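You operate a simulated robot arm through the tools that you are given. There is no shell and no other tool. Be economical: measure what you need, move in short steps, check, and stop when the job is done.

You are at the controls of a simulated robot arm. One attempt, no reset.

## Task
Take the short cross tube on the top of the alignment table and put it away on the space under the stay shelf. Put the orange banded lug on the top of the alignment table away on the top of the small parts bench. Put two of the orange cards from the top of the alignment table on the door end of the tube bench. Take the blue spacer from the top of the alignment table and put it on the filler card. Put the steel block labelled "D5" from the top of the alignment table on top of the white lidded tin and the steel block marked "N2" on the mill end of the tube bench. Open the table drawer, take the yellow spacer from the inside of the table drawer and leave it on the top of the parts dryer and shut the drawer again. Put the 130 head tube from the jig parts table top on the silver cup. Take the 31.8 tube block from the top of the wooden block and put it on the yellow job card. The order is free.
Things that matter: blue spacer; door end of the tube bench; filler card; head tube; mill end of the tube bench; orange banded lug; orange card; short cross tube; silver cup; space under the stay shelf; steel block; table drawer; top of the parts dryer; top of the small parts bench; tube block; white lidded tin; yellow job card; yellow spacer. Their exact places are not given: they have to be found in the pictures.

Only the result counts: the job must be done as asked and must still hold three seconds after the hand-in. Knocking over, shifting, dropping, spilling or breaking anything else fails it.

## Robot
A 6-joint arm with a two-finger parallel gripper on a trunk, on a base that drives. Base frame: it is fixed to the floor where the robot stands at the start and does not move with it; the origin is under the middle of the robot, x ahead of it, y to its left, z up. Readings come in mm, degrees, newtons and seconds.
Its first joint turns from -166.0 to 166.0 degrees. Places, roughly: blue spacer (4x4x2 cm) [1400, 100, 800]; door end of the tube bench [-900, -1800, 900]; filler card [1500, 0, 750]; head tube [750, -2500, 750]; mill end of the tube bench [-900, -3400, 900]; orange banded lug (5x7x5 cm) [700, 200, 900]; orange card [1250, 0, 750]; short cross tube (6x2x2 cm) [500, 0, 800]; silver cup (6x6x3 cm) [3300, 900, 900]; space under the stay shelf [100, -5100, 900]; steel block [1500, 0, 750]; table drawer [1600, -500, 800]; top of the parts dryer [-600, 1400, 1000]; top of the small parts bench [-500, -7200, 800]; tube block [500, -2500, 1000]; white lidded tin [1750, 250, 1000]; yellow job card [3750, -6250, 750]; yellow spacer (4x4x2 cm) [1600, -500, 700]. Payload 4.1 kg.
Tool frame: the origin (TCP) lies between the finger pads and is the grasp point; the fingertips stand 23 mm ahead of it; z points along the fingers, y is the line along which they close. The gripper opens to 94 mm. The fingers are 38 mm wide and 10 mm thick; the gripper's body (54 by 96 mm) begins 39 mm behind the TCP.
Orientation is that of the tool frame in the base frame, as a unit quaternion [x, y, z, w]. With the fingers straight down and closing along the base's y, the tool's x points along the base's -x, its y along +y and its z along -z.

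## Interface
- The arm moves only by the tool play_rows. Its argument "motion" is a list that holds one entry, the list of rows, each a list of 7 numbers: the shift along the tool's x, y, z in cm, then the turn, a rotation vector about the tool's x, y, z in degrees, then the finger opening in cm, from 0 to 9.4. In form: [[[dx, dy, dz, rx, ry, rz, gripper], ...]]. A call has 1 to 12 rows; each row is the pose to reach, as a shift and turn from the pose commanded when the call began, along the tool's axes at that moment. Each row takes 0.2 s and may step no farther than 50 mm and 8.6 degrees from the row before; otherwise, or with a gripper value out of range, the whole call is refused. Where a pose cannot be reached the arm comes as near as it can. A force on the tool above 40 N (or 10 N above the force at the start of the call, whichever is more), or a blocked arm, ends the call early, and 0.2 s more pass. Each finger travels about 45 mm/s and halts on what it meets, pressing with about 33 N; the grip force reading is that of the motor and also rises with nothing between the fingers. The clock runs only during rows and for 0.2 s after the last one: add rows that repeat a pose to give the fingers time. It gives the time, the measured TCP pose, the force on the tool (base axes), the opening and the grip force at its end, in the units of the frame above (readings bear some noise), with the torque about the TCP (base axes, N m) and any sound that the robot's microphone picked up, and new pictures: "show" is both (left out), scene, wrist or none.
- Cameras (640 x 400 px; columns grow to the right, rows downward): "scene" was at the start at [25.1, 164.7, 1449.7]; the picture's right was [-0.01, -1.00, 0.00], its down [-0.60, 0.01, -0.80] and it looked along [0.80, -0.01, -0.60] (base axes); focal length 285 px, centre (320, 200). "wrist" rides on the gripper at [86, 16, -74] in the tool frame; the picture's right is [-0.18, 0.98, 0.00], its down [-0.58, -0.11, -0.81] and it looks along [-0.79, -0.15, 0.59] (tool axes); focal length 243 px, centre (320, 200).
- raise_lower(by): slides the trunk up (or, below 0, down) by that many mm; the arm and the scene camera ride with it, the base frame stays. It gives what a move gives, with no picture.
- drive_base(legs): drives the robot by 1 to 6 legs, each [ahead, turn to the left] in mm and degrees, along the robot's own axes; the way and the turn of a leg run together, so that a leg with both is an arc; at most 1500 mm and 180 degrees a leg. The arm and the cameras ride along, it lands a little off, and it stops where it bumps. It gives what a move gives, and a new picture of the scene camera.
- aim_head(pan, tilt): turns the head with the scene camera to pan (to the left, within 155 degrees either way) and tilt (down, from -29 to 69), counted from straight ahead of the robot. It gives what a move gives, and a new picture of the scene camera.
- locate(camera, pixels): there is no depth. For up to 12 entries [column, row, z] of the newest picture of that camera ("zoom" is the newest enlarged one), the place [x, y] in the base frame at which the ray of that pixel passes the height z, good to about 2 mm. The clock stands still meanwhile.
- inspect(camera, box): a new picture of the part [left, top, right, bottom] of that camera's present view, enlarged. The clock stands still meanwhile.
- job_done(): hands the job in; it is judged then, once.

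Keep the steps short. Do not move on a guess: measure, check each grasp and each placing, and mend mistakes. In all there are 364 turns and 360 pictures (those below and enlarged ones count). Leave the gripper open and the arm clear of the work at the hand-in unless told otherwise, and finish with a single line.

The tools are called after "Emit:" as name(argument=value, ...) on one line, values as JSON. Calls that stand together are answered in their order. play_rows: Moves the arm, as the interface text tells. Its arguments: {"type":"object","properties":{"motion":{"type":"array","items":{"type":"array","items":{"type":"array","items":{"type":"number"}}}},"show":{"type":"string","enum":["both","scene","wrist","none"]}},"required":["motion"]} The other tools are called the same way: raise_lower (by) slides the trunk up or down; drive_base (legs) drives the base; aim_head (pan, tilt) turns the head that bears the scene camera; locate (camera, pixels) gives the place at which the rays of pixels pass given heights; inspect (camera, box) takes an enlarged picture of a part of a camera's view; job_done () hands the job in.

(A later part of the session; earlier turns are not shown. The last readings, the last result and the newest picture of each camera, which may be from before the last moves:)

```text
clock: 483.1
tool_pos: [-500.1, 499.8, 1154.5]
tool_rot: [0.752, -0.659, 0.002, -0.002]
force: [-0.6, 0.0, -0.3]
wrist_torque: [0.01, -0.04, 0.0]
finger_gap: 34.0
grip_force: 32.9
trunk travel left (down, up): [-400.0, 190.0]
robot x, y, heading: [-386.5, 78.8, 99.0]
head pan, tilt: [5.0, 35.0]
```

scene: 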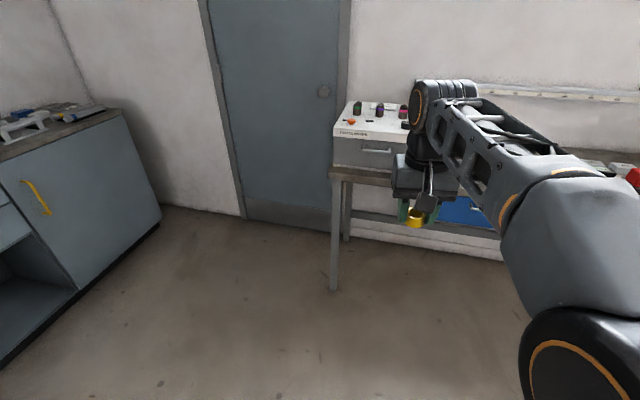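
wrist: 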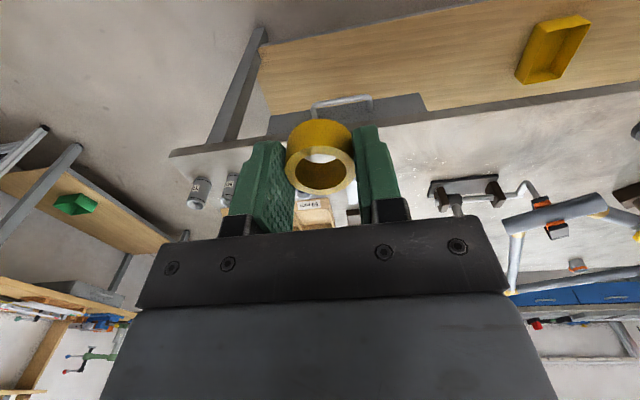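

Emit:
drive_base(legs=[[690, 0]])

Emit:
aim_head(pan=-5, tilt=35)

Emit:
inspect(camera="scene", box=[200, 80, 440, 240])

```text
clock: 486.9
tool_pos: [-610.1, 1181.4, 1153.3]
tool_rot: [0.752, -0.66, 0.002, -0.002]
force: [0.1, 0.8, -0.7]
wrist_torque: [-0.02, 0.03, -0.01]
finger_gap: 34.1
grip_force: 32.6
trunk travel left (down, up): [-400.0, 190.0]
robot x, y, heading: [-497.0, 762.3, 99.2]
head pan, tilt: [5.0, 35.0]
```

scene: 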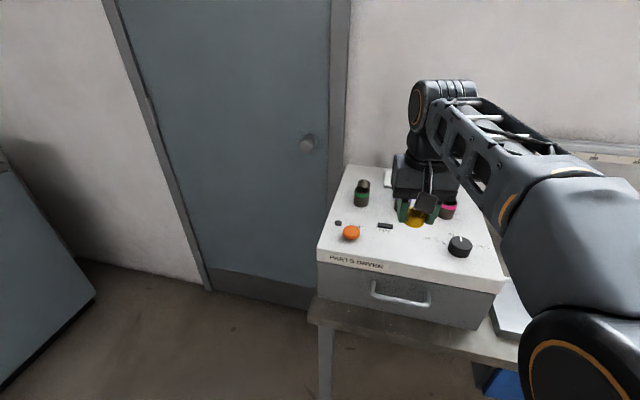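

```text
clock: 487.7
tool_pos: [-609.6, 1182.3, 1153.2]
tool_rot: [0.751, -0.66, 0.002, -0.002]
force: [0.4, 0.2, -0.1]
wrist_torque: [-0.02, 0.01, -0.01]
finger_gap: 34.2
grip_force: 32.9
trunk travel left (down, up): [-400.0, 190.0]
robot x, y, heading: [-498.8, 763.1, 99.0]
head pan, tilt: [-5.0, 35.0]
```

scene: 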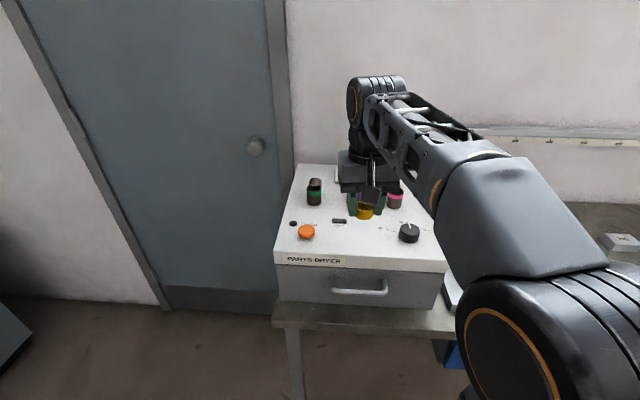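

```text
2.50 times, centred on (320, 160) of scene
```

zoom: 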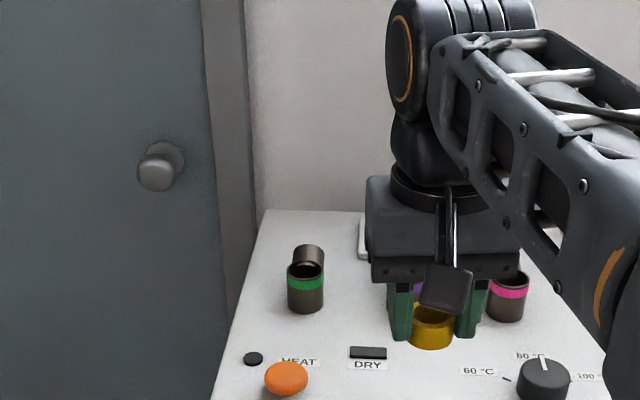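

Emit:
play_rows(motion=[[[0, 0, 0, 0, 0, 0, 2.5]]], show="wrist")

Emit:
locate(camera="scene", pixels=[[275, 258, 1050], [448, 268, 1050], [275, 258, 1000], [307, 231, 1050], [307, 231, 1000], [409, 232, 1050], [339, 220, 1050], [339, 220, 1000]])

```text
clock: 488.1
tool_pos: [-609.2, 1182.5, 1153.8]
tool_rot: [0.751, -0.66, 0.001, -0.002]
force: [0.6, 0.8, 0.0]
wrist_torque: [0.01, 0.02, 0.02]
finger_gap: 34.1
grip_force: 32.5
trunk travel left (down, up): [-400.0, 190.0]
robot x, y, heading: [-496.8, 761.4, 99.1]
head pan, tilt: [-5.0, 35.0]
```

wrist: 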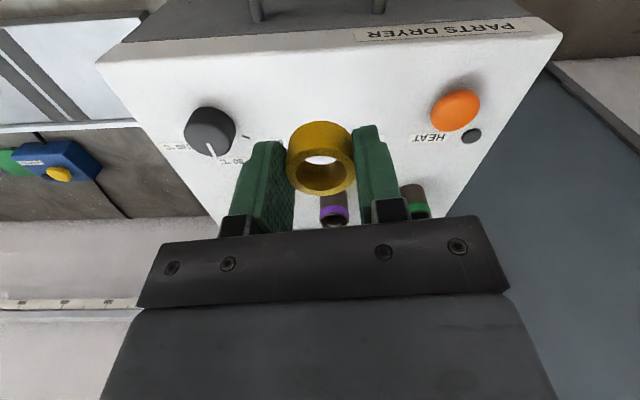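

```text
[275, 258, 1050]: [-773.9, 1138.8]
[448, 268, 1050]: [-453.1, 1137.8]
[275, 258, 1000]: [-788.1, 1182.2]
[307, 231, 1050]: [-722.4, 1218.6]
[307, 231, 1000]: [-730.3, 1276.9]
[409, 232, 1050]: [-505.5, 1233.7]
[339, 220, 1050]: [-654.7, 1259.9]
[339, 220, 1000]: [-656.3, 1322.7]
```

Emit:
locate(camera="wrist", pixels=[[456, 108, 1000], [456, 108, 1050], [456, 108, 1030], [208, 128, 1050], [208, 128, 1000], [320, 80, 1030], [320, 80, 1050], [335, 205, 1050]])

```text
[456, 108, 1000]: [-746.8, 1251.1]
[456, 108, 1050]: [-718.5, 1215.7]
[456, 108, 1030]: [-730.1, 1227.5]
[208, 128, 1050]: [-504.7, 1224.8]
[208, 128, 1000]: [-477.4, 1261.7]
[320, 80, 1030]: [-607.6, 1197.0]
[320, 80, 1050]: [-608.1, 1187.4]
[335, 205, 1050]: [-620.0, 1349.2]
```

Emit:
play_rows(motion=[[[-1.3, 0, 3, 0, 0, 0, 2.5], [-1.3, 0, 6, 0, 0, 0, 2.5], [-1.3, 0, 8, 0, 0, 0, 2.5], [-1.3, 0, 8.6, 0, 0, 0, 2.5], [-1.3, 0, 9.2, 0, 0, 0, 2.5], [-1.3, 0, 9.8, 0, 0, 0, 2.5], [-1.3, 0, 10.4, 0, 0, 0, 2.5], [-1.3, 0, 11, 0, 0, 0, 2.5]]], show="wrist")

```text
clock: 489.8
tool_pos: [-611.0, 1195.9, 1056.1]
tool_rot: [0.751, -0.66, -0.005, -0.007]
force: [0.1, -1.5, 14.2]
wrist_torque: [-0.16, -0.01, 0.02]
finger_gap: 33.9
grip_force: 33.1
trunk travel left (down, up): [-400.0, 190.0]
robot x, y, heading: [-496.2, 767.0, 99.2]
head pan, tilt: [-5.0, 35.0]
stopped in row 8: the force on the tool passed its limit (the readings are from after the stop); the commanded pose is now the measured one
```

wrist: 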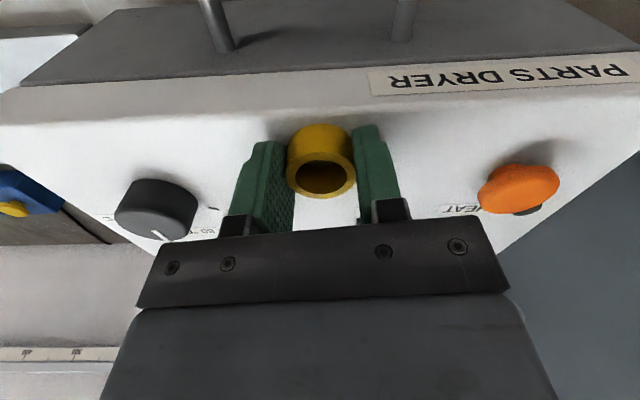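

Emit:
play_rows(motion=[[[0, 0, -0.1, 0, 0, 0, 4], [0, 0, -0.1, 0, 0, 0, 5.5], [0, 0, -0.1, 0, 0, 0, 6.5], [0, 0, -3, 0, 0, 0, 6.5], [0, 0, -7, 0, 0, 0, 7], [0, 0, -11, 0, 0, 0, 9.4]]], show="wrist")

```text
clock: 491.1
tool_pos: [-609.8, 1194.0, 1162.1]
tool_rot: [0.752, -0.659, -0.004, -0.005]
force: [0.4, 0.1, -0.5]
wrist_torque: [0.0, -0.01, -0.02]
finger_gap: 94.0
grip_force: 0.1
trunk travel left (down, up): [-400.0, 190.0]
robot x, y, heading: [-496.3, 760.6, 99.1]
head pan, tilt: [-5.0, 35.0]
```

wrist: 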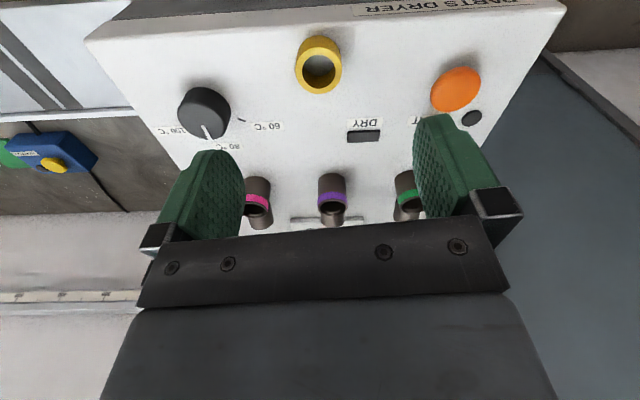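

Emit:
drive_base(legs=[[0, -163], [835, 0], [0, 64], [40, 0]])

Emit:
aim_head(pan=10, tilt=45)

```text
clock: 505.7
tool_pos: [302.0, 37.8, 1162.4]
tool_rot: [0.032, 0.999, -0.002, 0.006]
force: [0.0, -0.4, 0.7]
wrist_torque: [0.0, 0.03, 0.02]
finger_gap: 94.1
grip_force: 0.1
trunk travel left (down, up): [-400.0, 190.0]
robot x, y, heading: [-145.1, 9.8, -1.8]
head pan, tilt: [-5.0, 35.0]
```

scene: 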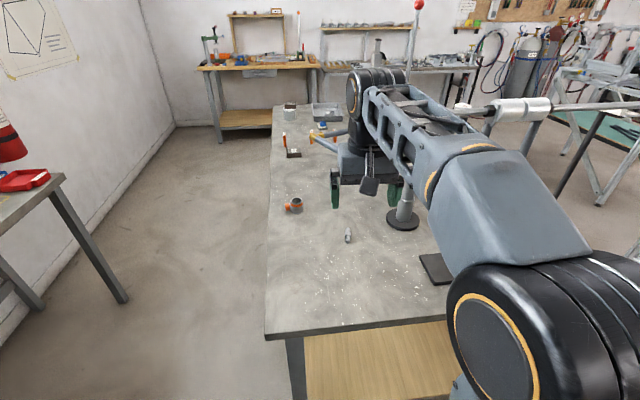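

```text
clock: 506.4
tool_pos: [302.1, 37.0, 1161.5]
tool_rot: [0.032, 0.999, -0.002, 0.006]
force: [-0.4, -0.6, 0.3]
wrist_torque: [0.03, 0.01, -0.01]
finger_gap: 93.8
grip_force: 0.1
trunk travel left (down, up): [-400.0, 190.0]
robot x, y, heading: [-145.0, 13.2, -1.6]
head pan, tilt: [10.0, 45.0]
```

scene: 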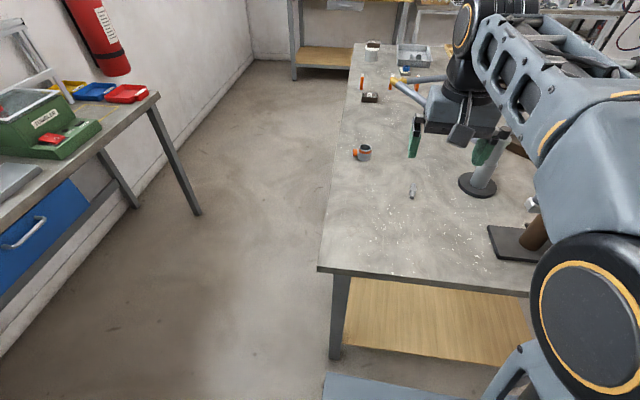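

Emit:
locate(camera="scene", pixels=[[412, 192, 847], [411, 198, 839], [412, 184, 839], [318, 270, 839], [365, 160, 839], [357, 153, 860], [371, 102, 839], [363, 88, 839], [391, 87, 839]])

```text
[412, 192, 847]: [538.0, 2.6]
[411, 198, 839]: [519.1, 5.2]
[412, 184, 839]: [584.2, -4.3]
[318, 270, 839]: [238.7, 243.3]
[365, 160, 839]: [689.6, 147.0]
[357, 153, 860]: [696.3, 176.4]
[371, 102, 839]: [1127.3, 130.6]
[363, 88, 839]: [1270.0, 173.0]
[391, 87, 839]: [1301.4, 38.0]
```

Emit:
drive_base(legs=[[75, 0]])

Emit:
play_rows(motion=[[[-2.2, -0.4, 3.3, 0, 0, -0.6, 7], [-4.4, -0.8, 6.6, 0, 0, -1.2, 7], [-6.6, -1.3, 10, 0, 0, -1.8, 7], [-8.8, -1.7, 13.3, 0, 0, -2.5, 7], [-11, -2.1, 16.6, 0, 0, -3.1, 7], [-13.2, -2.56, 20, 0, 0, -3.7, 7], [-13.2, -2.56, 20, 0, 0, -3.7, 7]]], show="wrist")

```text
clock: 507.5
tool_pos: [378.2, 33.3, 1162.6]
tool_rot: [0.032, 0.999, -0.002, 0.007]
force: [-0.4, -0.2, -0.3]
wrist_torque: [-0.02, 0.01, 0.0]
finger_gap: 93.9
grip_force: 0.0
trunk travel left (down, up): [-400.0, 190.0]
robot x, y, heading: [-66.1, 5.6, -2.1]
head pan, tilt: [10.0, 45.0]
```

scene: 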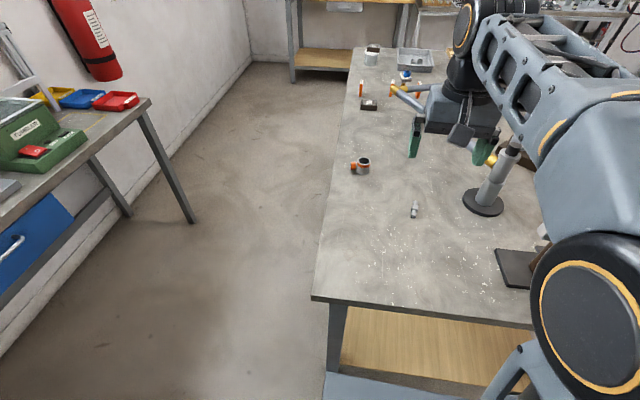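

```text
clock: 509.1
tool_pos: [511.1, 0.1, 964.5]
tool_rot: [0.0, 1.0, -0.002, 0.006]
force: [-0.4, -0.4, 0.2]
wrist_torque: [-0.01, -0.02, 0.01]
finger_gap: 69.9
grip_force: 0.1
trunk travel left (down, up): [-400.0, 190.0]
robot x, y, heading: [-68.4, 3.5, -2.0]
head pan, tilt: [10.0, 45.0]
```

wrist: 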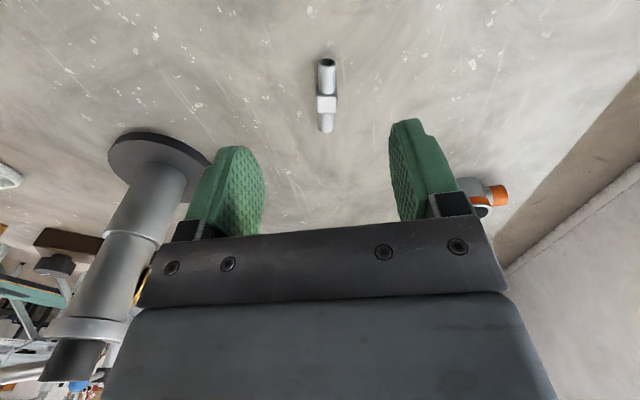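

Emit:
locate(camera="wrist", pixels=[[327, 62, 849], [326, 103, 849], [325, 131, 849], [487, 195, 860], [482, 211, 850]])

```text
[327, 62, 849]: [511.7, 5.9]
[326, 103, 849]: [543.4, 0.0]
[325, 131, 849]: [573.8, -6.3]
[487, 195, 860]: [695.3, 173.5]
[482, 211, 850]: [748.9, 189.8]
```

Emit:
play_rows(motion=[[[-1.6, 0, 2, 0, 0, 5.5, 6], [-3.2, 0, 5, 0, 0, 11, 5], [-3.2, 0, 9, 0, 0, 11, 5], [-3.2, 0, 9.9, 0, 0, 11, 5], [-3.2, 0, 9.9, 0, 0, 11, 3], [-3.2, 0, 9.9, 0, 0, 11, 1], [-3.2, 0, 9.9, 0, 0, 11, 1], [-3.2, 0, 9.9, 0, 0, 11, 1], [-3.2, 0, 6, 0, 0, 11, 1], [-3.2, 0, 1.5, 0, 0, 11, 1], [-3.2, 0, -3, 0, 0, 11, 1], [-3.2, 0, -7.5, 0, 0, 11, 1]]], show="wrist")

```text
clock: 511.7
tool_pos: [541.9, -0.9, 1040.3]
tool_rot: [0.096, 0.995, -0.002, 0.005]
force: [0.7, -0.3, -1.1]
wrist_torque: [0.01, -0.01, 0.01]
finger_gap: 17.1
grip_force: 33.5
trunk travel left (down, up): [-400.0, 190.0]
robot x, y, heading: [-69.4, 7.4, -1.6]
head pan, tilt: [10.0, 45.0]
```

wrist: 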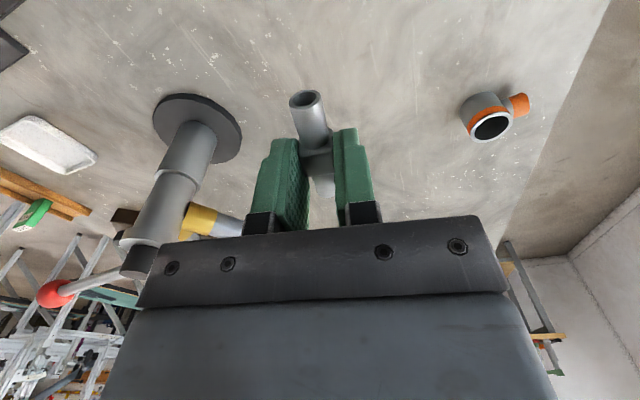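

Emit:
play_rows(motion=[[[4.5, 0, -2.5, 0, 0, 0, 1], [9, 0, -5, 0, 0, 0, 1], [13.5, 0, -7.5, 0, 0, 0, 1], [18, 0, -10, 0, 0, 0, 1]]], show="none")

Emit:
drive_base(legs=[[-95, 0], [0, -88.5], [1400, 0]])

```text
refused: row 1 steps farther than a row can; nothing moved
```

```text
clock: 514.1
tool_pos: [421.6, -175.5, 1040.2]
tool_rot: [0.245, 0.97, 0.003, 0.007]
force: [3.0, 3.3, -0.4]
wrist_torque: [-0.34, 0.35, -0.03]
finger_gap: 17.2
grip_force: 32.5
trunk travel left (down, up): [-400.0, 190.0]
robot x, y, heading: [-159.4, 12.2, -19.6]
head pan, tilt: [10.0, 45.0]
stopped in leg 2: the force on the tool passed its limit (the readings are from after the stop); the commanded pose is now the measured one
```

scene: 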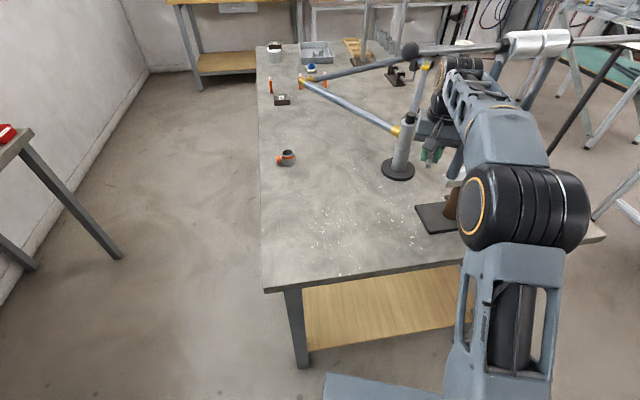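

The retract was refused and the arm touched a stand while turning (it stopped). I turn back, then raise and retract properly.

Emit:
drive_base(legs=[[0, 12]])

Emit:
play_rows(motion=[[[0, 0, -3, 0, 0, 0, 1], [2, 0, -7, 0, 0, 0, 1], [5, 0, -10, 0, 0, 0, 1], [9, 0, -11, 0, 0, 0, 1], [13, 0, -11, 0, 0, 0, 1], [17, 0, -11, 0, 0, 0, 1]]], show="scene")

Emit:
inspect(camera="scene", box=[360, 20, 640, 260])

```text
clock: 515.3
tool_pos: [447.7, -48.5, 1040.1]
tool_rot: [0.141, 0.99, 0.003, 0.008]
force: [-0.1, 0.4, -0.3]
wrist_torque: [-0.02, 0.02, 0.01]
finger_gap: 17.0
grip_force: 32.3
trunk travel left (down, up): [-400.0, 190.0]
robot x, y, heading: [-159.4, 9.6, -7.4]
head pan, tilt: [10.0, 45.0]
```

scene: 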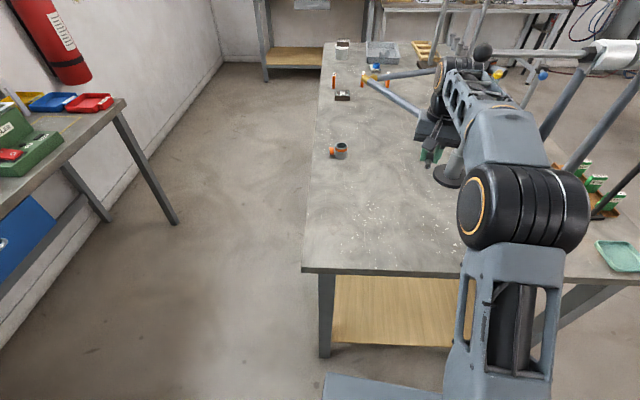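

```text
clock: 516.5
tool_pos: [314.5, -11.0, 1082.2]
tool_rot: [0.138, 0.988, -0.005, -0.07]
force: [3.4, -2.7, -2.5]
wrist_torque: [0.1, 0.28, -0.04]
finger_gap: 17.1
grip_force: 32.7
trunk travel left (down, up): [-400.0, 190.0]
robot x, y, heading: [-155.9, 10.3, -7.7]
head pan, tilt: [10.0, 45.0]
stopped in row 6: the force on the tool passed its limit (the readings are from after the stop); the commanded pose is now the measured one
```

scene: 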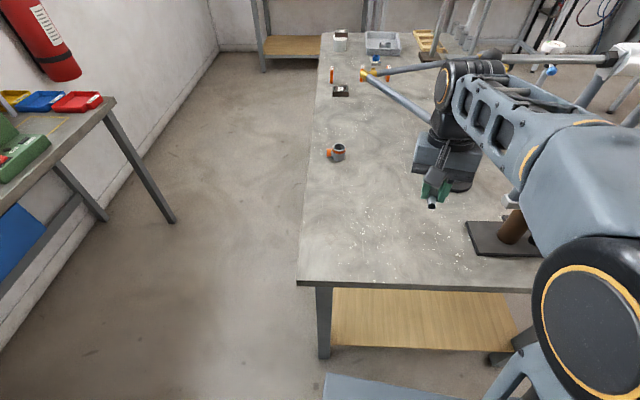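

```text
1.67 times, centred on (500, 140) of scene
```

zoom: 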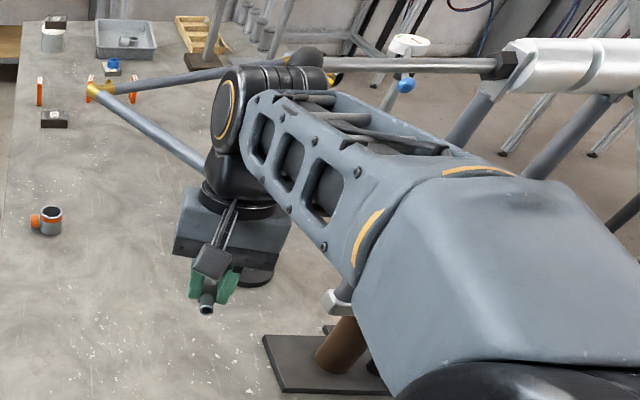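

Emit:
drive_base(legs=[[0, 25]])

Emit:
play_rows(motion=[[[1, 0, -3, 0, -2, 0, 1], [2, 0, -6, 0, -4, 0, 1], [3, 0, -8, 0, -6, 0, 1], [4, 0, -9, 0, -8, 0, 1]]], show="scene")

```text
clock: 517.2
tool_pos: [273.1, -3.2, 1088.6]
tool_rot: [0.135, 0.989, -0.008, -0.06]
force: [-2.7, -0.5, 1.3]
wrist_torque: [0.0, -0.22, 0.0]
finger_gap: 16.9
grip_force: 33.0
trunk travel left (down, up): [-400.0, 190.0]
robot x, y, heading: [-159.1, 9.0, -7.3]
head pan, tilt: [10.0, 45.0]
stopped in leg 1: the robot was blocked; the commanded pose is now the measured one
```

scene: 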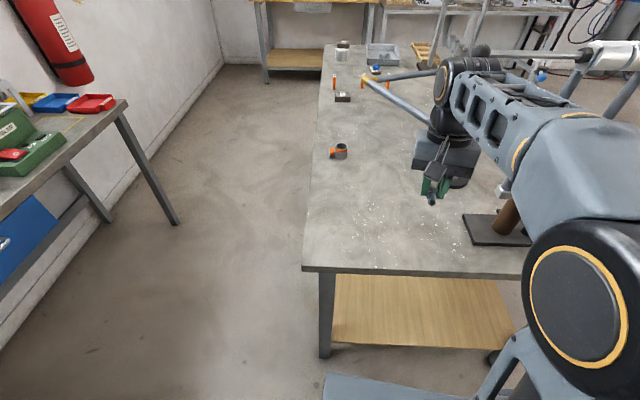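

```text
clock: 518.2
tool_pos: [255.1, 7.0, 1179.2]
tool_rot: [0.134, 0.991, -0.016, 0.005]
force: [-0.5, 0.5, 0.7]
wrist_torque: [0.0, 0.02, -0.02]
finger_gap: 17.1
grip_force: 32.4
trunk travel left (down, up): [-400.0, 190.0]
robot x, y, heading: [-160.3, 9.6, -7.6]
head pan, tilt: [10.0, 45.0]
```

scene: 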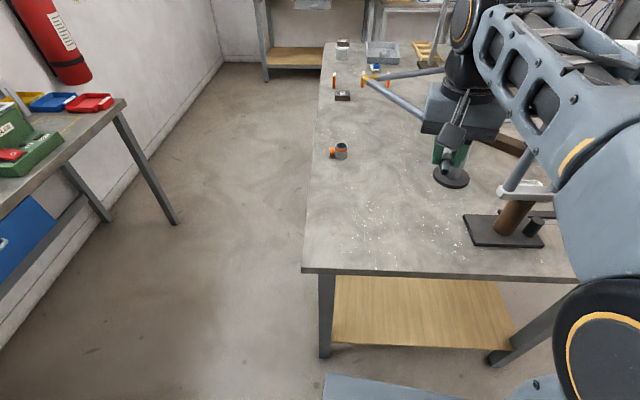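

Emit:
drive_base(legs=[[0, -82], [1400, 0]])

Emit:
aim_head(pan=150, tilt=25)

```text
clock: 528.7
tool_pos: [-61.3, -1807.2, 1180.1]
tool_rot: [0.745, 0.667, -0.015, -0.007]
force: [0.4, -1.6, 0.0]
wrist_torque: [-0.02, 0.03, -0.01]
finger_gap: 16.9
grip_force: 33.0
trunk travel left (down, up): [-400.0, 190.0]
robot x, y, heading: [-122.0, -1398.6, -88.3]
head pan, tilt: [10.0, 45.0]
```

scene: 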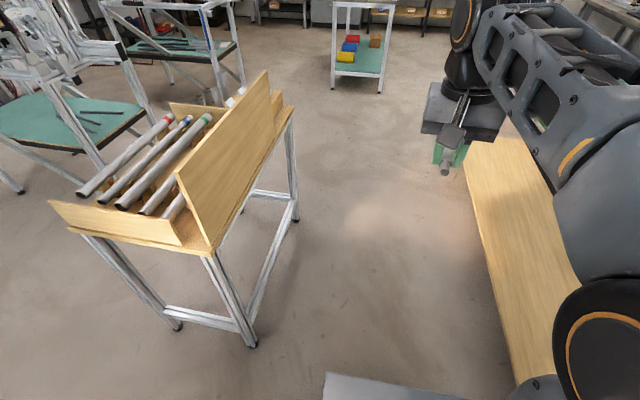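

```text
clock: 531.0
tool_pos: [-61.0, -1807.1, 1180.1]
tool_rot: [0.746, 0.666, -0.016, -0.007]
force: [-0.4, 0.2, 0.1]
wrist_torque: [-0.02, 0.0, 0.0]
finger_gap: 16.8
grip_force: 32.6
trunk travel left (down, up): [-400.0, 190.0]
robot x, y, heading: [-124.6, -1399.1, -88.4]
head pan, tilt: [150.0, 25.0]
```

scene: 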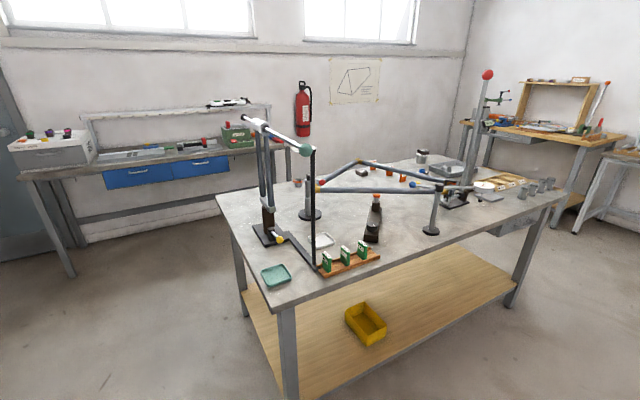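

Emit:
drive_base(legs=[[1200, 0], [1200, 0], [0, -31.5], [720, 0], [0, 30], [450, 0]])

Emit:
aim_head(pan=80, tilt=35)

```text
clock: 551.6
tool_pos: [-386.2, -5268.9, 1180.6]
tool_rot: [0.762, 0.647, -0.015, -0.008]
force: [0.4, 0.0, -0.3]
wrist_torque: [0.03, 0.0, -0.01]
finger_gap: 16.9
grip_force: 33.1
trunk travel left (down, up): [-400.0, 190.0]
robot x, y, heading: [-426.5, -4857.1, -91.1]
head pan, tilt: [150.0, 25.0]
```

scene: 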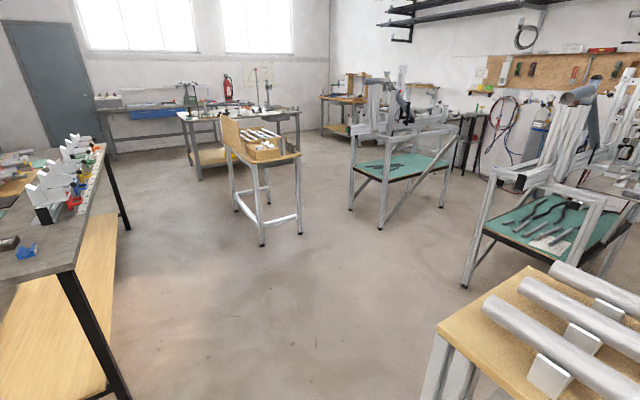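

```text
clock: 553.0
tool_pos: [-385.4, -5269.7, 1178.4]
tool_rot: [0.762, 0.647, -0.016, -0.008]
force: [-0.4, 0.1, -0.9]
wrist_torque: [0.01, 0.0, 0.01]
finger_gap: 17.1
grip_force: 32.8
trunk travel left (down, up): [-400.0, 190.0]
robot x, y, heading: [-426.6, -4857.6, -91.3]
head pan, tilt: [80.0, 35.0]
```

scene: 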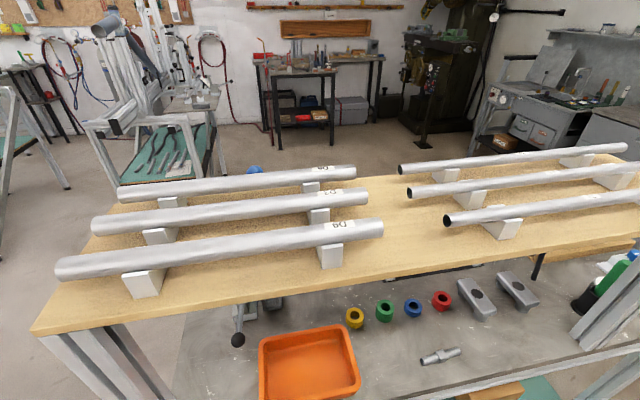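

Emit:
locate(camera="scene", pixels=[[35, 332, 1100], [35, 332, 1150], [35, 332, 1200], [640, 243, 1150], [420, 357, 880], [440, 356, 900], [360, 395, 900], [640, 345, 900], [640, 345, 860], [442, 300, 900]])

Emit:
play_rows(motion=[[[0, 4, 0, 0, 0, -6, 1], [0.6, 8, 0, 0, 0, -12, 1], [1.5, 12, 0, 0, 0, -18, 1], [3, 16, 0, 0, 0, -24, 1], [5, 20, 0, 0, 0, -30, 1], [7.5, 24, 0, 0, 0, -36, 1], [10.5, 27.5, 0, 0, 0, -42, 1], [14, 30.5, 0, 0, 0, -48, 1]]], show="wrist")

```text
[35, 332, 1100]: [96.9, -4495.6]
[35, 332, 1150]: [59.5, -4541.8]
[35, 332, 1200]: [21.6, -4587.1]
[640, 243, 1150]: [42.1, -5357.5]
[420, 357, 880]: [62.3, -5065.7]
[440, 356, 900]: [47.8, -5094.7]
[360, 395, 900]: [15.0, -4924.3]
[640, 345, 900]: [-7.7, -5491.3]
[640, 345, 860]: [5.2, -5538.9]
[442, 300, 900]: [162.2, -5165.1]
```

```text
clock: 554.8
tool_pos: [-60.7, -5180.9, 1166.2]
tool_rot: [0.431, 0.902, -0.011, -0.014]
force: [-0.6, 0.2, -0.2]
wrist_torque: [0.03, -0.01, -0.01]
finger_gap: 17.2
grip_force: 32.9
trunk travel left (down, up): [-400.0, 190.0]
robot x, y, heading: [-426.1, -4853.9, -91.1]
head pan, tilt: [80.0, 35.0]
```

wrist: 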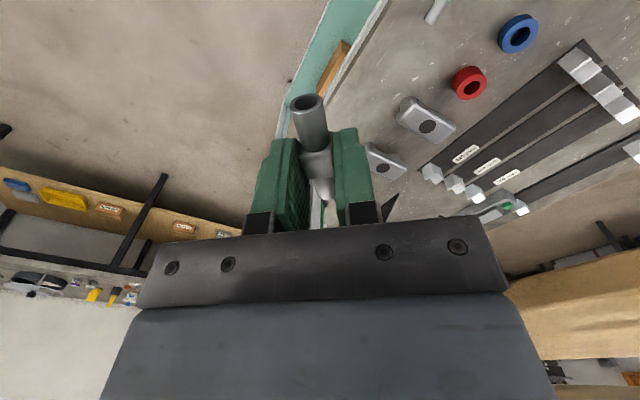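

Emit:
locate(camera="wrist", pixels=[[385, 3, 880], [435, 10, 890], [398, 118, 880], [455, 132, 880], [368, 160, 880], [360, 60, 880], [388, 60, 880], [340, 70, 880]])

```text
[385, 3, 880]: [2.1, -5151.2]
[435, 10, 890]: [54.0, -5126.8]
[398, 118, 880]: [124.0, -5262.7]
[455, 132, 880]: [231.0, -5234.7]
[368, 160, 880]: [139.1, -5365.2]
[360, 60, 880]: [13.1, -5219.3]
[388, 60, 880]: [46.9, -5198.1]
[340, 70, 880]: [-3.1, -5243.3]
```

Emit:
play_rows(motion=[[[0.6, -0.8, 4.7, 0, 0, 0, 1], [1.26, -1.55, 9.4, 0, 0, 0, 1], [1.26, -1.55, 14.1, 0, 0, 0, 1], [1.26, -1.55, 18.8, 0, 0, 0, 1], [1.26, -1.55, 23.4, 0, 0, 0, 1], [-1.4, 1, 23.4, 0, 0, 0, 1], [-4, 3.5, 23.4, 0, 0, 0, 1], [-6.7, 6, 23.4, 0, 0, 0, 1], [-9.4, 8.6, 23.4, 0, 0, 0, 1], [-9.4, 8.6, 23.4, 0, 0, 0, 1]]], show="both")

```text
clock: 557.0
tool_pos: [55.7, -5203.5, 930.3]
tool_rot: [0.433, 0.901, -0.011, -0.013]
force: [0.1, -0.5, 0.6]
wrist_torque: [-0.01, 0.02, 0.01]
finger_gap: 16.9
grip_force: 32.6
trunk travel left (down, up): [-400.0, 190.0]
robot x, y, heading: [-427.3, -4857.4, -91.3]
head pan, tilt: [80.0, 35.0]
```

scene: 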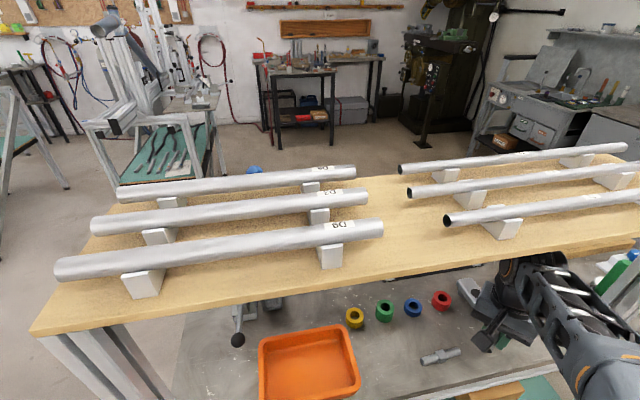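
wrist: 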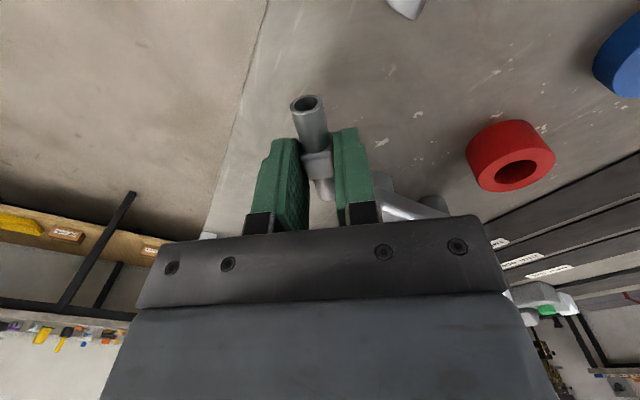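

Emit:
play_rows(motion=[[[-0.9, 1.9, 0, 0, 0, 0, 1], [-0.9, 1.9, 2, 0, 0, 0, 1], [-0.9, 1.9, 3, 0, 0, 0, 1], [-0.9, 1.9, 3.7, 0, 0, 0, 1], [-0.9, 1.9, 4.4, 0, 0, 0, 1], [-0.9, 1.9, 5.1, 0, 0, 0, 1], [-0.9, 1.9, 5.8, 0, 0, 0, 1], [-0.9, 1.9, 6.5, 0, 0, 0, 1], [-0.9, 1.9, 7.2, 0, 0, 0, 1]]], show="wrist")

```text
clock: 558.0
tool_pos: [79.3, -5196.9, 903.0]
tool_rot: [0.433, 0.902, -0.011, -0.001]
force: [2.1, -0.2, 13.3]
wrist_torque: [0.07, -0.12, -0.01]
finger_gap: 16.8
grip_force: 33.2
trunk travel left (down, up): [-400.0, 190.0]
robot x, y, heading: [-428.1, -4857.5, -91.2]
head pan, tilt: [80.0, 35.0]
stopped in row 5: the force on the tool passed its limit (the readings are from after the stop); the commanded pose is now the measured one
```

wrist: 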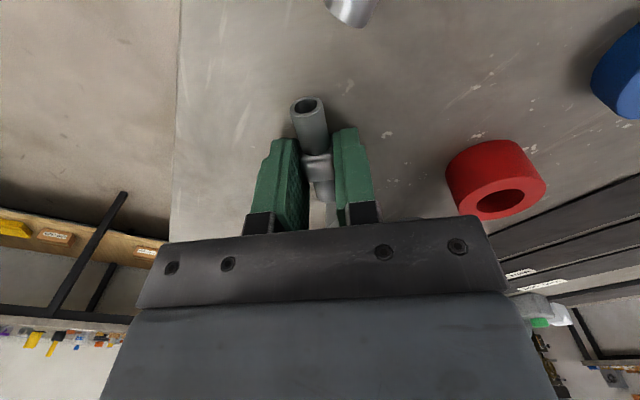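

Emit:
play_rows(motion=[[[0, 0, -0.1, 0, 0, 0, 2.5], [0, 0, -0.1, 0, 0, 0, 3.5], [0, 0, -3, 0, 0, 0, 3.5], [0, 0, -6, 0, 0, 0, 3.5], [3, -3.7, -6, 0, 0, 0, 3.5], [6, -7.4, -6, 0, 0, 0, 3.5], [9, -11.1, -6, 0, 0, 0, 4], [9.5, -12, -10, 0, 0, 0, 5], [9.5, -12, -14, 0, 0, 0, 6], [9.5, -12, -18, 0, 0, 0, 7], [9.5, -12, -22.5, 0, 0, 0, 8], [9.5, -12, -27, 0, 0, 0, 9.4]]], show="both")

```text
clock: 560.6
tool_pos: [-71.0, -5193.4, 1176.8]
tool_rot: [0.433, 0.901, -0.011, -0.006]
force: [0.4, -0.6, -0.2]
wrist_torque: [0.04, 0.0, 0.0]
finger_gap: 93.9
grip_force: 0.1
trunk travel left (down, up): [-400.0, 190.0]
robot x, y, heading: [-427.0, -4855.5, -91.2]
head pan, tilt: [80.0, 35.0]
```

scene: 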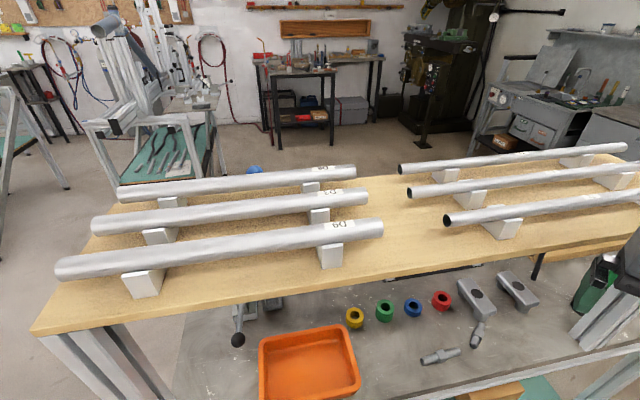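
wrist: 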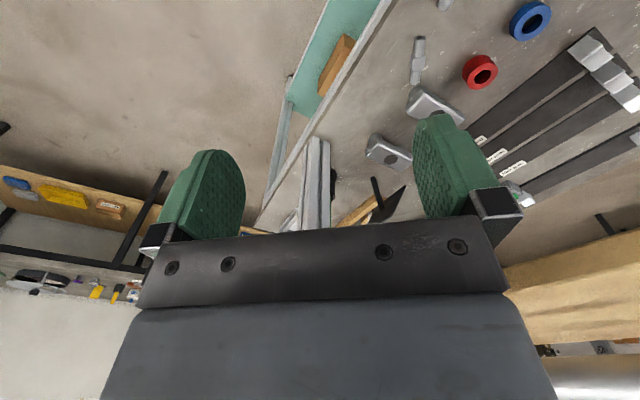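

Emit:
play_rows(motion=[[[0.6, -4.31, 0, 0, 0, 5, 9.4], [1.59, -8.87, 0, 0, 0, 10.5, 9.4], [3.0, -13.22, 0, 0, 0, 16, 9.4], [4.9, -17.7, 0, 0, 0, 22, 9.4], [7.22, -21.86, 0, 0, 0, 28, 9.4], [9.92, -25.66, 0, 0, 0, 34, 9.4], [12.11, -29.6, 0, 0, 0, 40, 9.4], [14.7, -33.27, 0, 0, 0, 46, 9.4]]], show="none")

Emit:
drive_base(legs=[[0, -179], [0, -16], [1097, 0], [0, 16], [700, 0]])

```text
clock: 562.4
tool_pos: [-419.4, -5291.0, 1182.2]
tool_rot: [0.751, 0.66, -0.011, 0.0]
force: [0.4, 1.0, -0.6]
wrist_torque: [0.0, -0.02, -0.03]
finger_gap: 94.1
grip_force: 0.0
trunk travel left (down, up): [-400.0, 190.0]
robot x, y, heading: [-426.9, -4857.6, -91.6]
head pan, tilt: [80.0, 35.0]
```

```text
clock: 580.7
tool_pos: [-189.7, -2654.2, 1182.8]
tool_rot: [-0.681, 0.732, 0.0, 0.011]
force: [0.4, 0.1, 0.2]
wrist_torque: [0.01, 0.01, -0.01]
finger_gap: 94.2
grip_force: 0.0
trunk travel left (down, up): [-400.0, 190.0]
robot x, y, heading: [-156.7, -3087.9, 91.9]
head pan, tilt: [80.0, 35.0]
```

scene: 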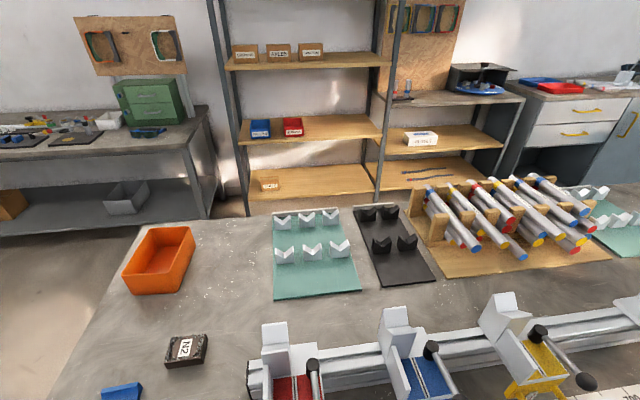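

Emit:
drive_base(legs=[[0, -2.9], [1450, 0], [740, 0], [0, 6.5], [1465, 0], [0, -95]])

Emit:
aim_head(pan=-20, tilt=35)

```text
clock: 603.4
tool_pos: [200.7, 558.7, 1182.2]
tool_rot: [0.065, 0.998, -0.009, 0.009]
force: [0.7, -0.3, -1.0]
wrist_torque: [0.01, 0.02, 0.03]
finger_gap: 94.1
grip_force: 0.0
trunk travel left (down, up): [-400.0, 190.0]
robot x, y, heading: [-231.7, 551.1, -1.4]
head pan, tilt: [80.0, 35.0]
```

scene: 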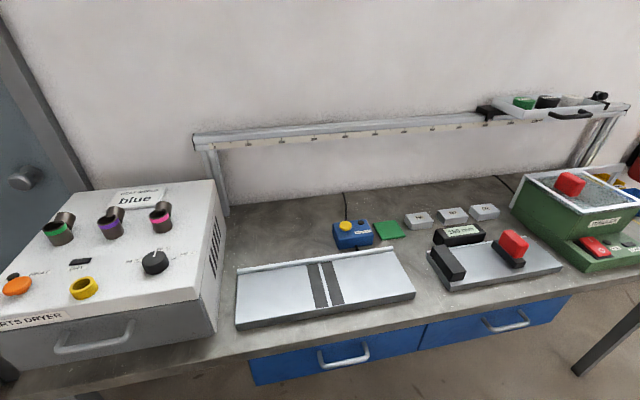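

```text
clock: 605.1
tool_pos: [200.9, 559.7, 1182.1]
tool_rot: [0.066, 0.998, -0.01, 0.008]
force: [0.9, 0.7, 0.9]
wrist_torque: [0.04, -0.03, 0.01]
finger_gap: 93.9
grip_force: 0.0
trunk travel left (down, up): [-400.0, 190.0]
robot x, y, heading: [-229.7, 554.5, -1.5]
head pan, tilt: [-20.0, 35.0]
```

scene: 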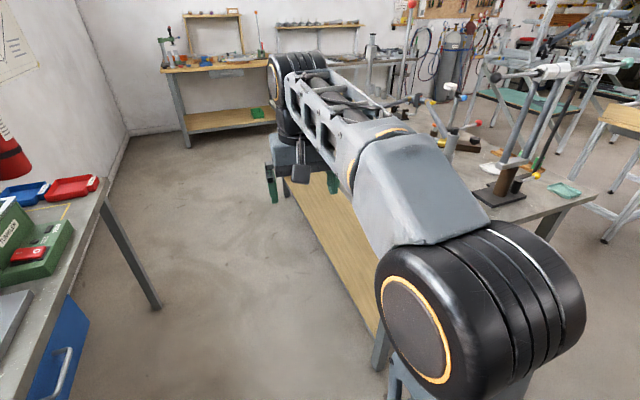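

Emit:
drive_base(legs=[[0, 1.5], [740, 0], [700, 0]])

Emit:
play_rows(motion=[[[-0.46, -4.86, 0, 0, 0, 6.5, 9.4], [-0.36, -9.75, 0, 0, 0, 13, 9.4], [0.29, -14.59, 0, 0, 0, 19.5, 9.4], [1.48, -19.33, 0, 0, 0, 26, 9.4], [3.21, -23.9, 0, 0, 0, 32.5, 9.4], [5.44, -28.25, 0, 0, 0, 39, 9.4], [8.14, -32.32, 0, 0, 0, 45.5, 9.4], [11.29, -36.05, 0, 0, 0, 52, 9.4], [14.85, -39.41, 0, 0, 0, 58.5, 9.4], [18.76, -42.34, 0, 0, 0, 65, 9.4], [22.98, -44.81, 0, 0, 0, 71.5, 9.4], [27.45, -46.78, 0, 0, 0, 78, 9.4]]], show="wrist")

```text
clock: 613.0
tool_pos: [1660.0, 546.1, 1182.5]
tool_rot: [0.062, 0.998, -0.009, 0.008]
force: [0.5, 0.2, -0.8]
wrist_torque: [-0.01, -0.05, -0.02]
finger_gap: 94.0
grip_force: 0.0
trunk travel left (down, up): [-400.0, 190.0]
robot x, y, heading: [1227.1, 535.1, -0.9]
head pan, tilt: [-20.0, 35.0]
```

scene: 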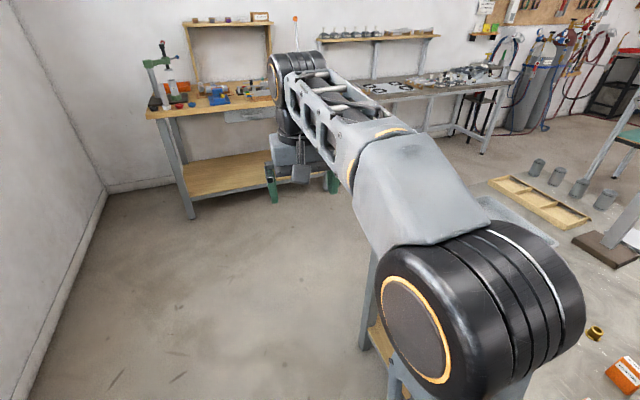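

```text
clock: 615.6
tool_pos: [1331.6, 115.1, 1186.8]
tool_rot: [0.676, 0.736, -0.002, 0.012]
force: [-0.2, 0.5, -0.2]
wrist_torque: [-0.02, -0.02, -0.02]
finger_gap: 94.0
grip_force: 0.1
trunk travel left (down, up): [-400.0, 190.0]
robot x, y, heading: [1228.0, 533.9, -1.0]
head pan, tilt: [-20.0, 35.0]
```

wrist: 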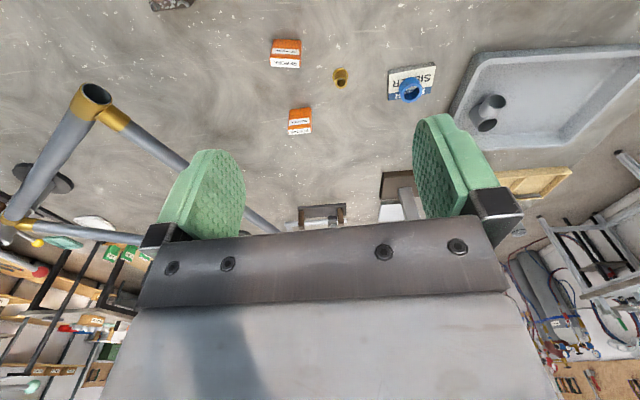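

Emit:
locate(camera="wrist", pixels=[[286, 66, 910], [272, 66, 910], [299, 66, 910], [287, 40, 839], [301, 134, 910], [300, 108, 839], [170, 5, 863]])

Emit:
inspect(camera="wrist", box=[240, 20, 340, 150])

```text
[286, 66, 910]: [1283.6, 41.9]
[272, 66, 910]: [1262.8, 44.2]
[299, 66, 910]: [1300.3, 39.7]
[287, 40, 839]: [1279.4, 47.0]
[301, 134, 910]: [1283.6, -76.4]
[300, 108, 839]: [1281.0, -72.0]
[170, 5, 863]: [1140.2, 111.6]
```

```text
3.08 times, centred on (290, 85) of wrist
```

zoom: 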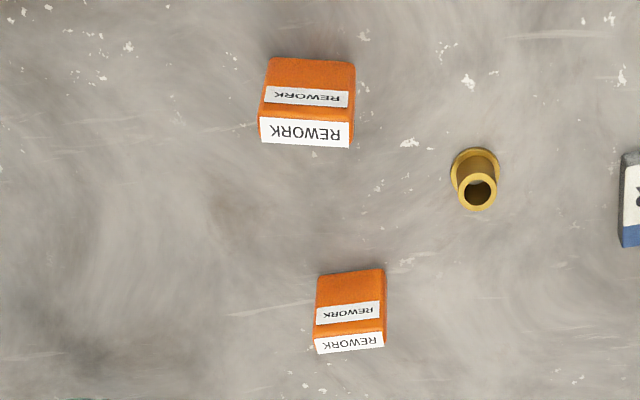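

Emit:
play_rows(motion=[[[-1.1, -0.95, 4.2, 0, 0, 2.5, 8], [-2.2, -1.9, 8.4, 0, 0, 5, 7.5], [-3.3, -2.8, 12.6, 0, 0, 7.5, 7], [-4.4, -3.8, 16.8, 0, 0, 10, 7], [-5.5, -4.7, 20, 0, 0, 12.5, 7], [-6.64, -5.64, 22, 0, 0, 15, 7], [-6.64, -5.64, 22, 0, 0, 15, 7]]], show="wrist")

```text
clock: 617.2
tool_pos: [1285.2, 38.5, 964.8]
tool_rot: [0.766, 0.642, -0.001, 0.013]
force: [-0.6, 0.7, -0.5]
wrist_torque: [0.02, -0.03, 0.06]
finger_gap: 70.1
grip_force: 0.1
trunk travel left (down, up): [-400.0, 190.0]
robot x, y, heading: [1230.3, 536.8, -0.9]
head pan, tilt: [-20.0, 35.0]
```

wrist: 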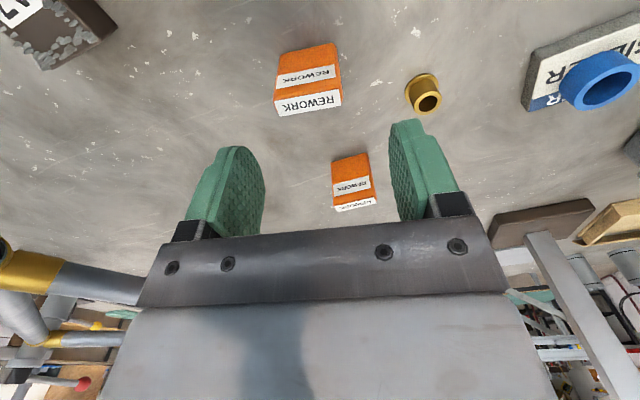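

Emit:
locate(camera="wrist", pixels=[[278, 116, 908], [341, 105, 908], [275, 100, 908], [339, 89, 908]])

```text
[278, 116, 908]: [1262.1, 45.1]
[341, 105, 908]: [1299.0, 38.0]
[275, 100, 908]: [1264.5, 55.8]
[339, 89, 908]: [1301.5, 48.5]
```

Emit:
play_rows(motion=[[[0.78, -0.46, 0.5, 0, 0, 0.8, 7], [0.78, -0.46, 4.5, 0, 0, 0.8, 7], [0.78, -0.46, 8.6, 0, 0, 0.8, 7], [0.78, -0.46, 8.6, 0, 0, 0.8, 5], [0.78, -0.46, 8.6, 0, 0, 0.8, 3], [0.78, -0.46, 8.6, 0, 0, 0.8, 3], [0.78, -0.46, 8.6, 0, 0, 0.8, 3], [0.78, -0.46, 5, 0, 0, 0.8, 3], [0.78, -0.46, 0.5, 0, 0, 0.8, 3], [0.78, -0.46, -4, 0, 0, 0.8, 3], [0.78, -0.46, -9, 0, 0, 0.8, 3], [0.78, -0.46, -14, 0, 0, 0.8, 3]]], show="wrist")

```text
clock: 619.8
tool_pos: [1279.0, 51.3, 1103.6]
tool_rot: [0.77, 0.638, 0.0, 0.012]
force: [-0.3, -0.1, -0.3]
wrist_torque: [0.01, 0.02, 0.0]
finger_gap: 43.2
grip_force: 32.8
trunk travel left (down, up): [-400.0, 190.0]
robot x, y, heading: [1225.7, 532.2, -0.9]
head pan, tilt: [-20.0, 35.0]
```

wrist: 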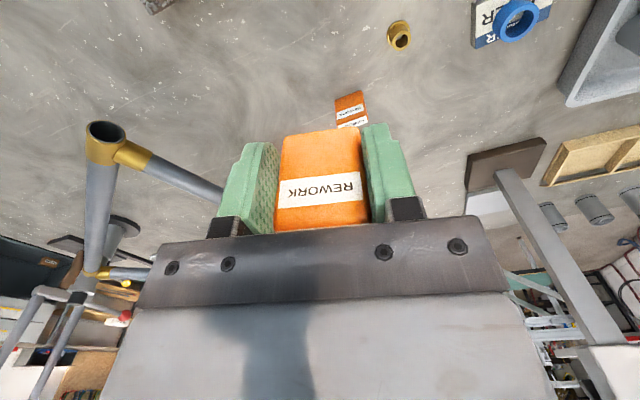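

Emit:
play_rows(motion=[[[2.41, 2.69, -1.5, 0, 0, -4, 3], [5.4, 5.8, -3, 0, 0, -9, 3], [8.77, 8.84, -4.5, 0, 0, -14.5, 3], [12.18, 12.03, -5.5, 0, 0, -20.5, 3], [15.2, 15.56, -6.5, 0, 0, -26.7, 3], [18.65, 18.79, -7, 0, 0, -33, 3], [22.43, 21.62, -7, 0, 0, -39.3, 3], [26.5, 24.03, -7, 0, 0, -45.6, 3], [30.81, 25.97, -7, 0, 0, -51.9, 3], [35.31, 27.42, -7, 0, 0, -58.2, 3], [39.93, 28.38, -7, 0, 0, -64.5, 3], [44.64, 28.82, -7, 0, 0, -70.8, 3]]], show="none")

Emit:
drive_base(legs=[[-760, 0], [-760, 0], [0, -83.4], [1500, 0], [0, -6], [650, 0]])

Emit:
aim_head(pan=-80, tilt=40)

```text
clock: 622.4
tool_pos: [1644.5, 436.7, 1173.7]
tool_rot: [0.258, 0.966, -0.006, 0.01]
force: [0.2, 0.7, -1.6]
wrist_torque: [-0.01, -0.02, 0.0]
finger_gap: 43.2
grip_force: 33.2
trunk travel left (down, up): [-400.0, 190.0]
robot x, y, heading: [1228.9, 533.0, -0.7]
head pan, tilt: [-20.0, 35.0]
```

```text
clock: 644.4
tool_pos: [-231.8, -1989.8, 1172.8]
tool_rot: [0.865, 0.502, -0.012, 0.002]
force: [-0.2, -0.5, 0.2]
wrist_torque: [0.03, -0.01, -0.01]
finger_gap: 43.1
grip_force: 32.8
trunk travel left (down, up): [-400.0, 190.0]
robot x, y, heading: [-134.3, -1576.2, -90.6]
head pan, tilt: [-20.0, 35.0]
```

scene: 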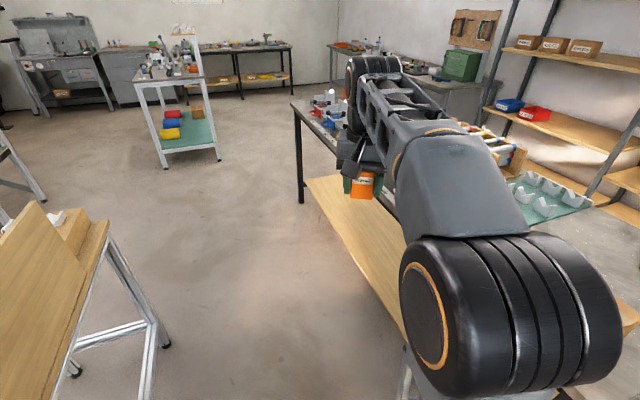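

```text
clock: 645.7
tool_pos: [-232.6, -1990.9, 1173.4]
tool_rot: [0.865, 0.502, -0.013, 0.003]
force: [0.1, 0.2, -0.9]
wrist_torque: [0.02, 0.02, 0.01]
finger_gap: 42.8
grip_force: 33.0
trunk travel left (down, up): [-400.0, 190.0]
robot x, y, heading: [-138.4, -1573.4, -90.4]
head pan, tilt: [-80.0, 40.0]
```

scene: 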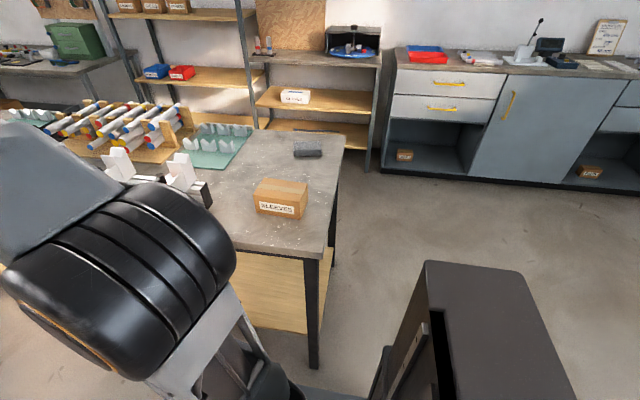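

Emit:
locate(camera="scene", pixels=[[255, 208, 858], [302, 218, 858], [250, 165, 858], [270, 165, 858], [240, 225, 858], [320, 245, 858], [300, 180, 858], [235, 190, 858], [340, 135, 858]])

```text
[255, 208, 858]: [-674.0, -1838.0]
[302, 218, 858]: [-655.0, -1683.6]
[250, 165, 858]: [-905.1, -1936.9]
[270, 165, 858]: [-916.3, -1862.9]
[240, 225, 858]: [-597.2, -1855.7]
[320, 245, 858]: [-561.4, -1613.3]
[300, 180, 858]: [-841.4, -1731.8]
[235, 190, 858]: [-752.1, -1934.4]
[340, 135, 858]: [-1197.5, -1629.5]
```

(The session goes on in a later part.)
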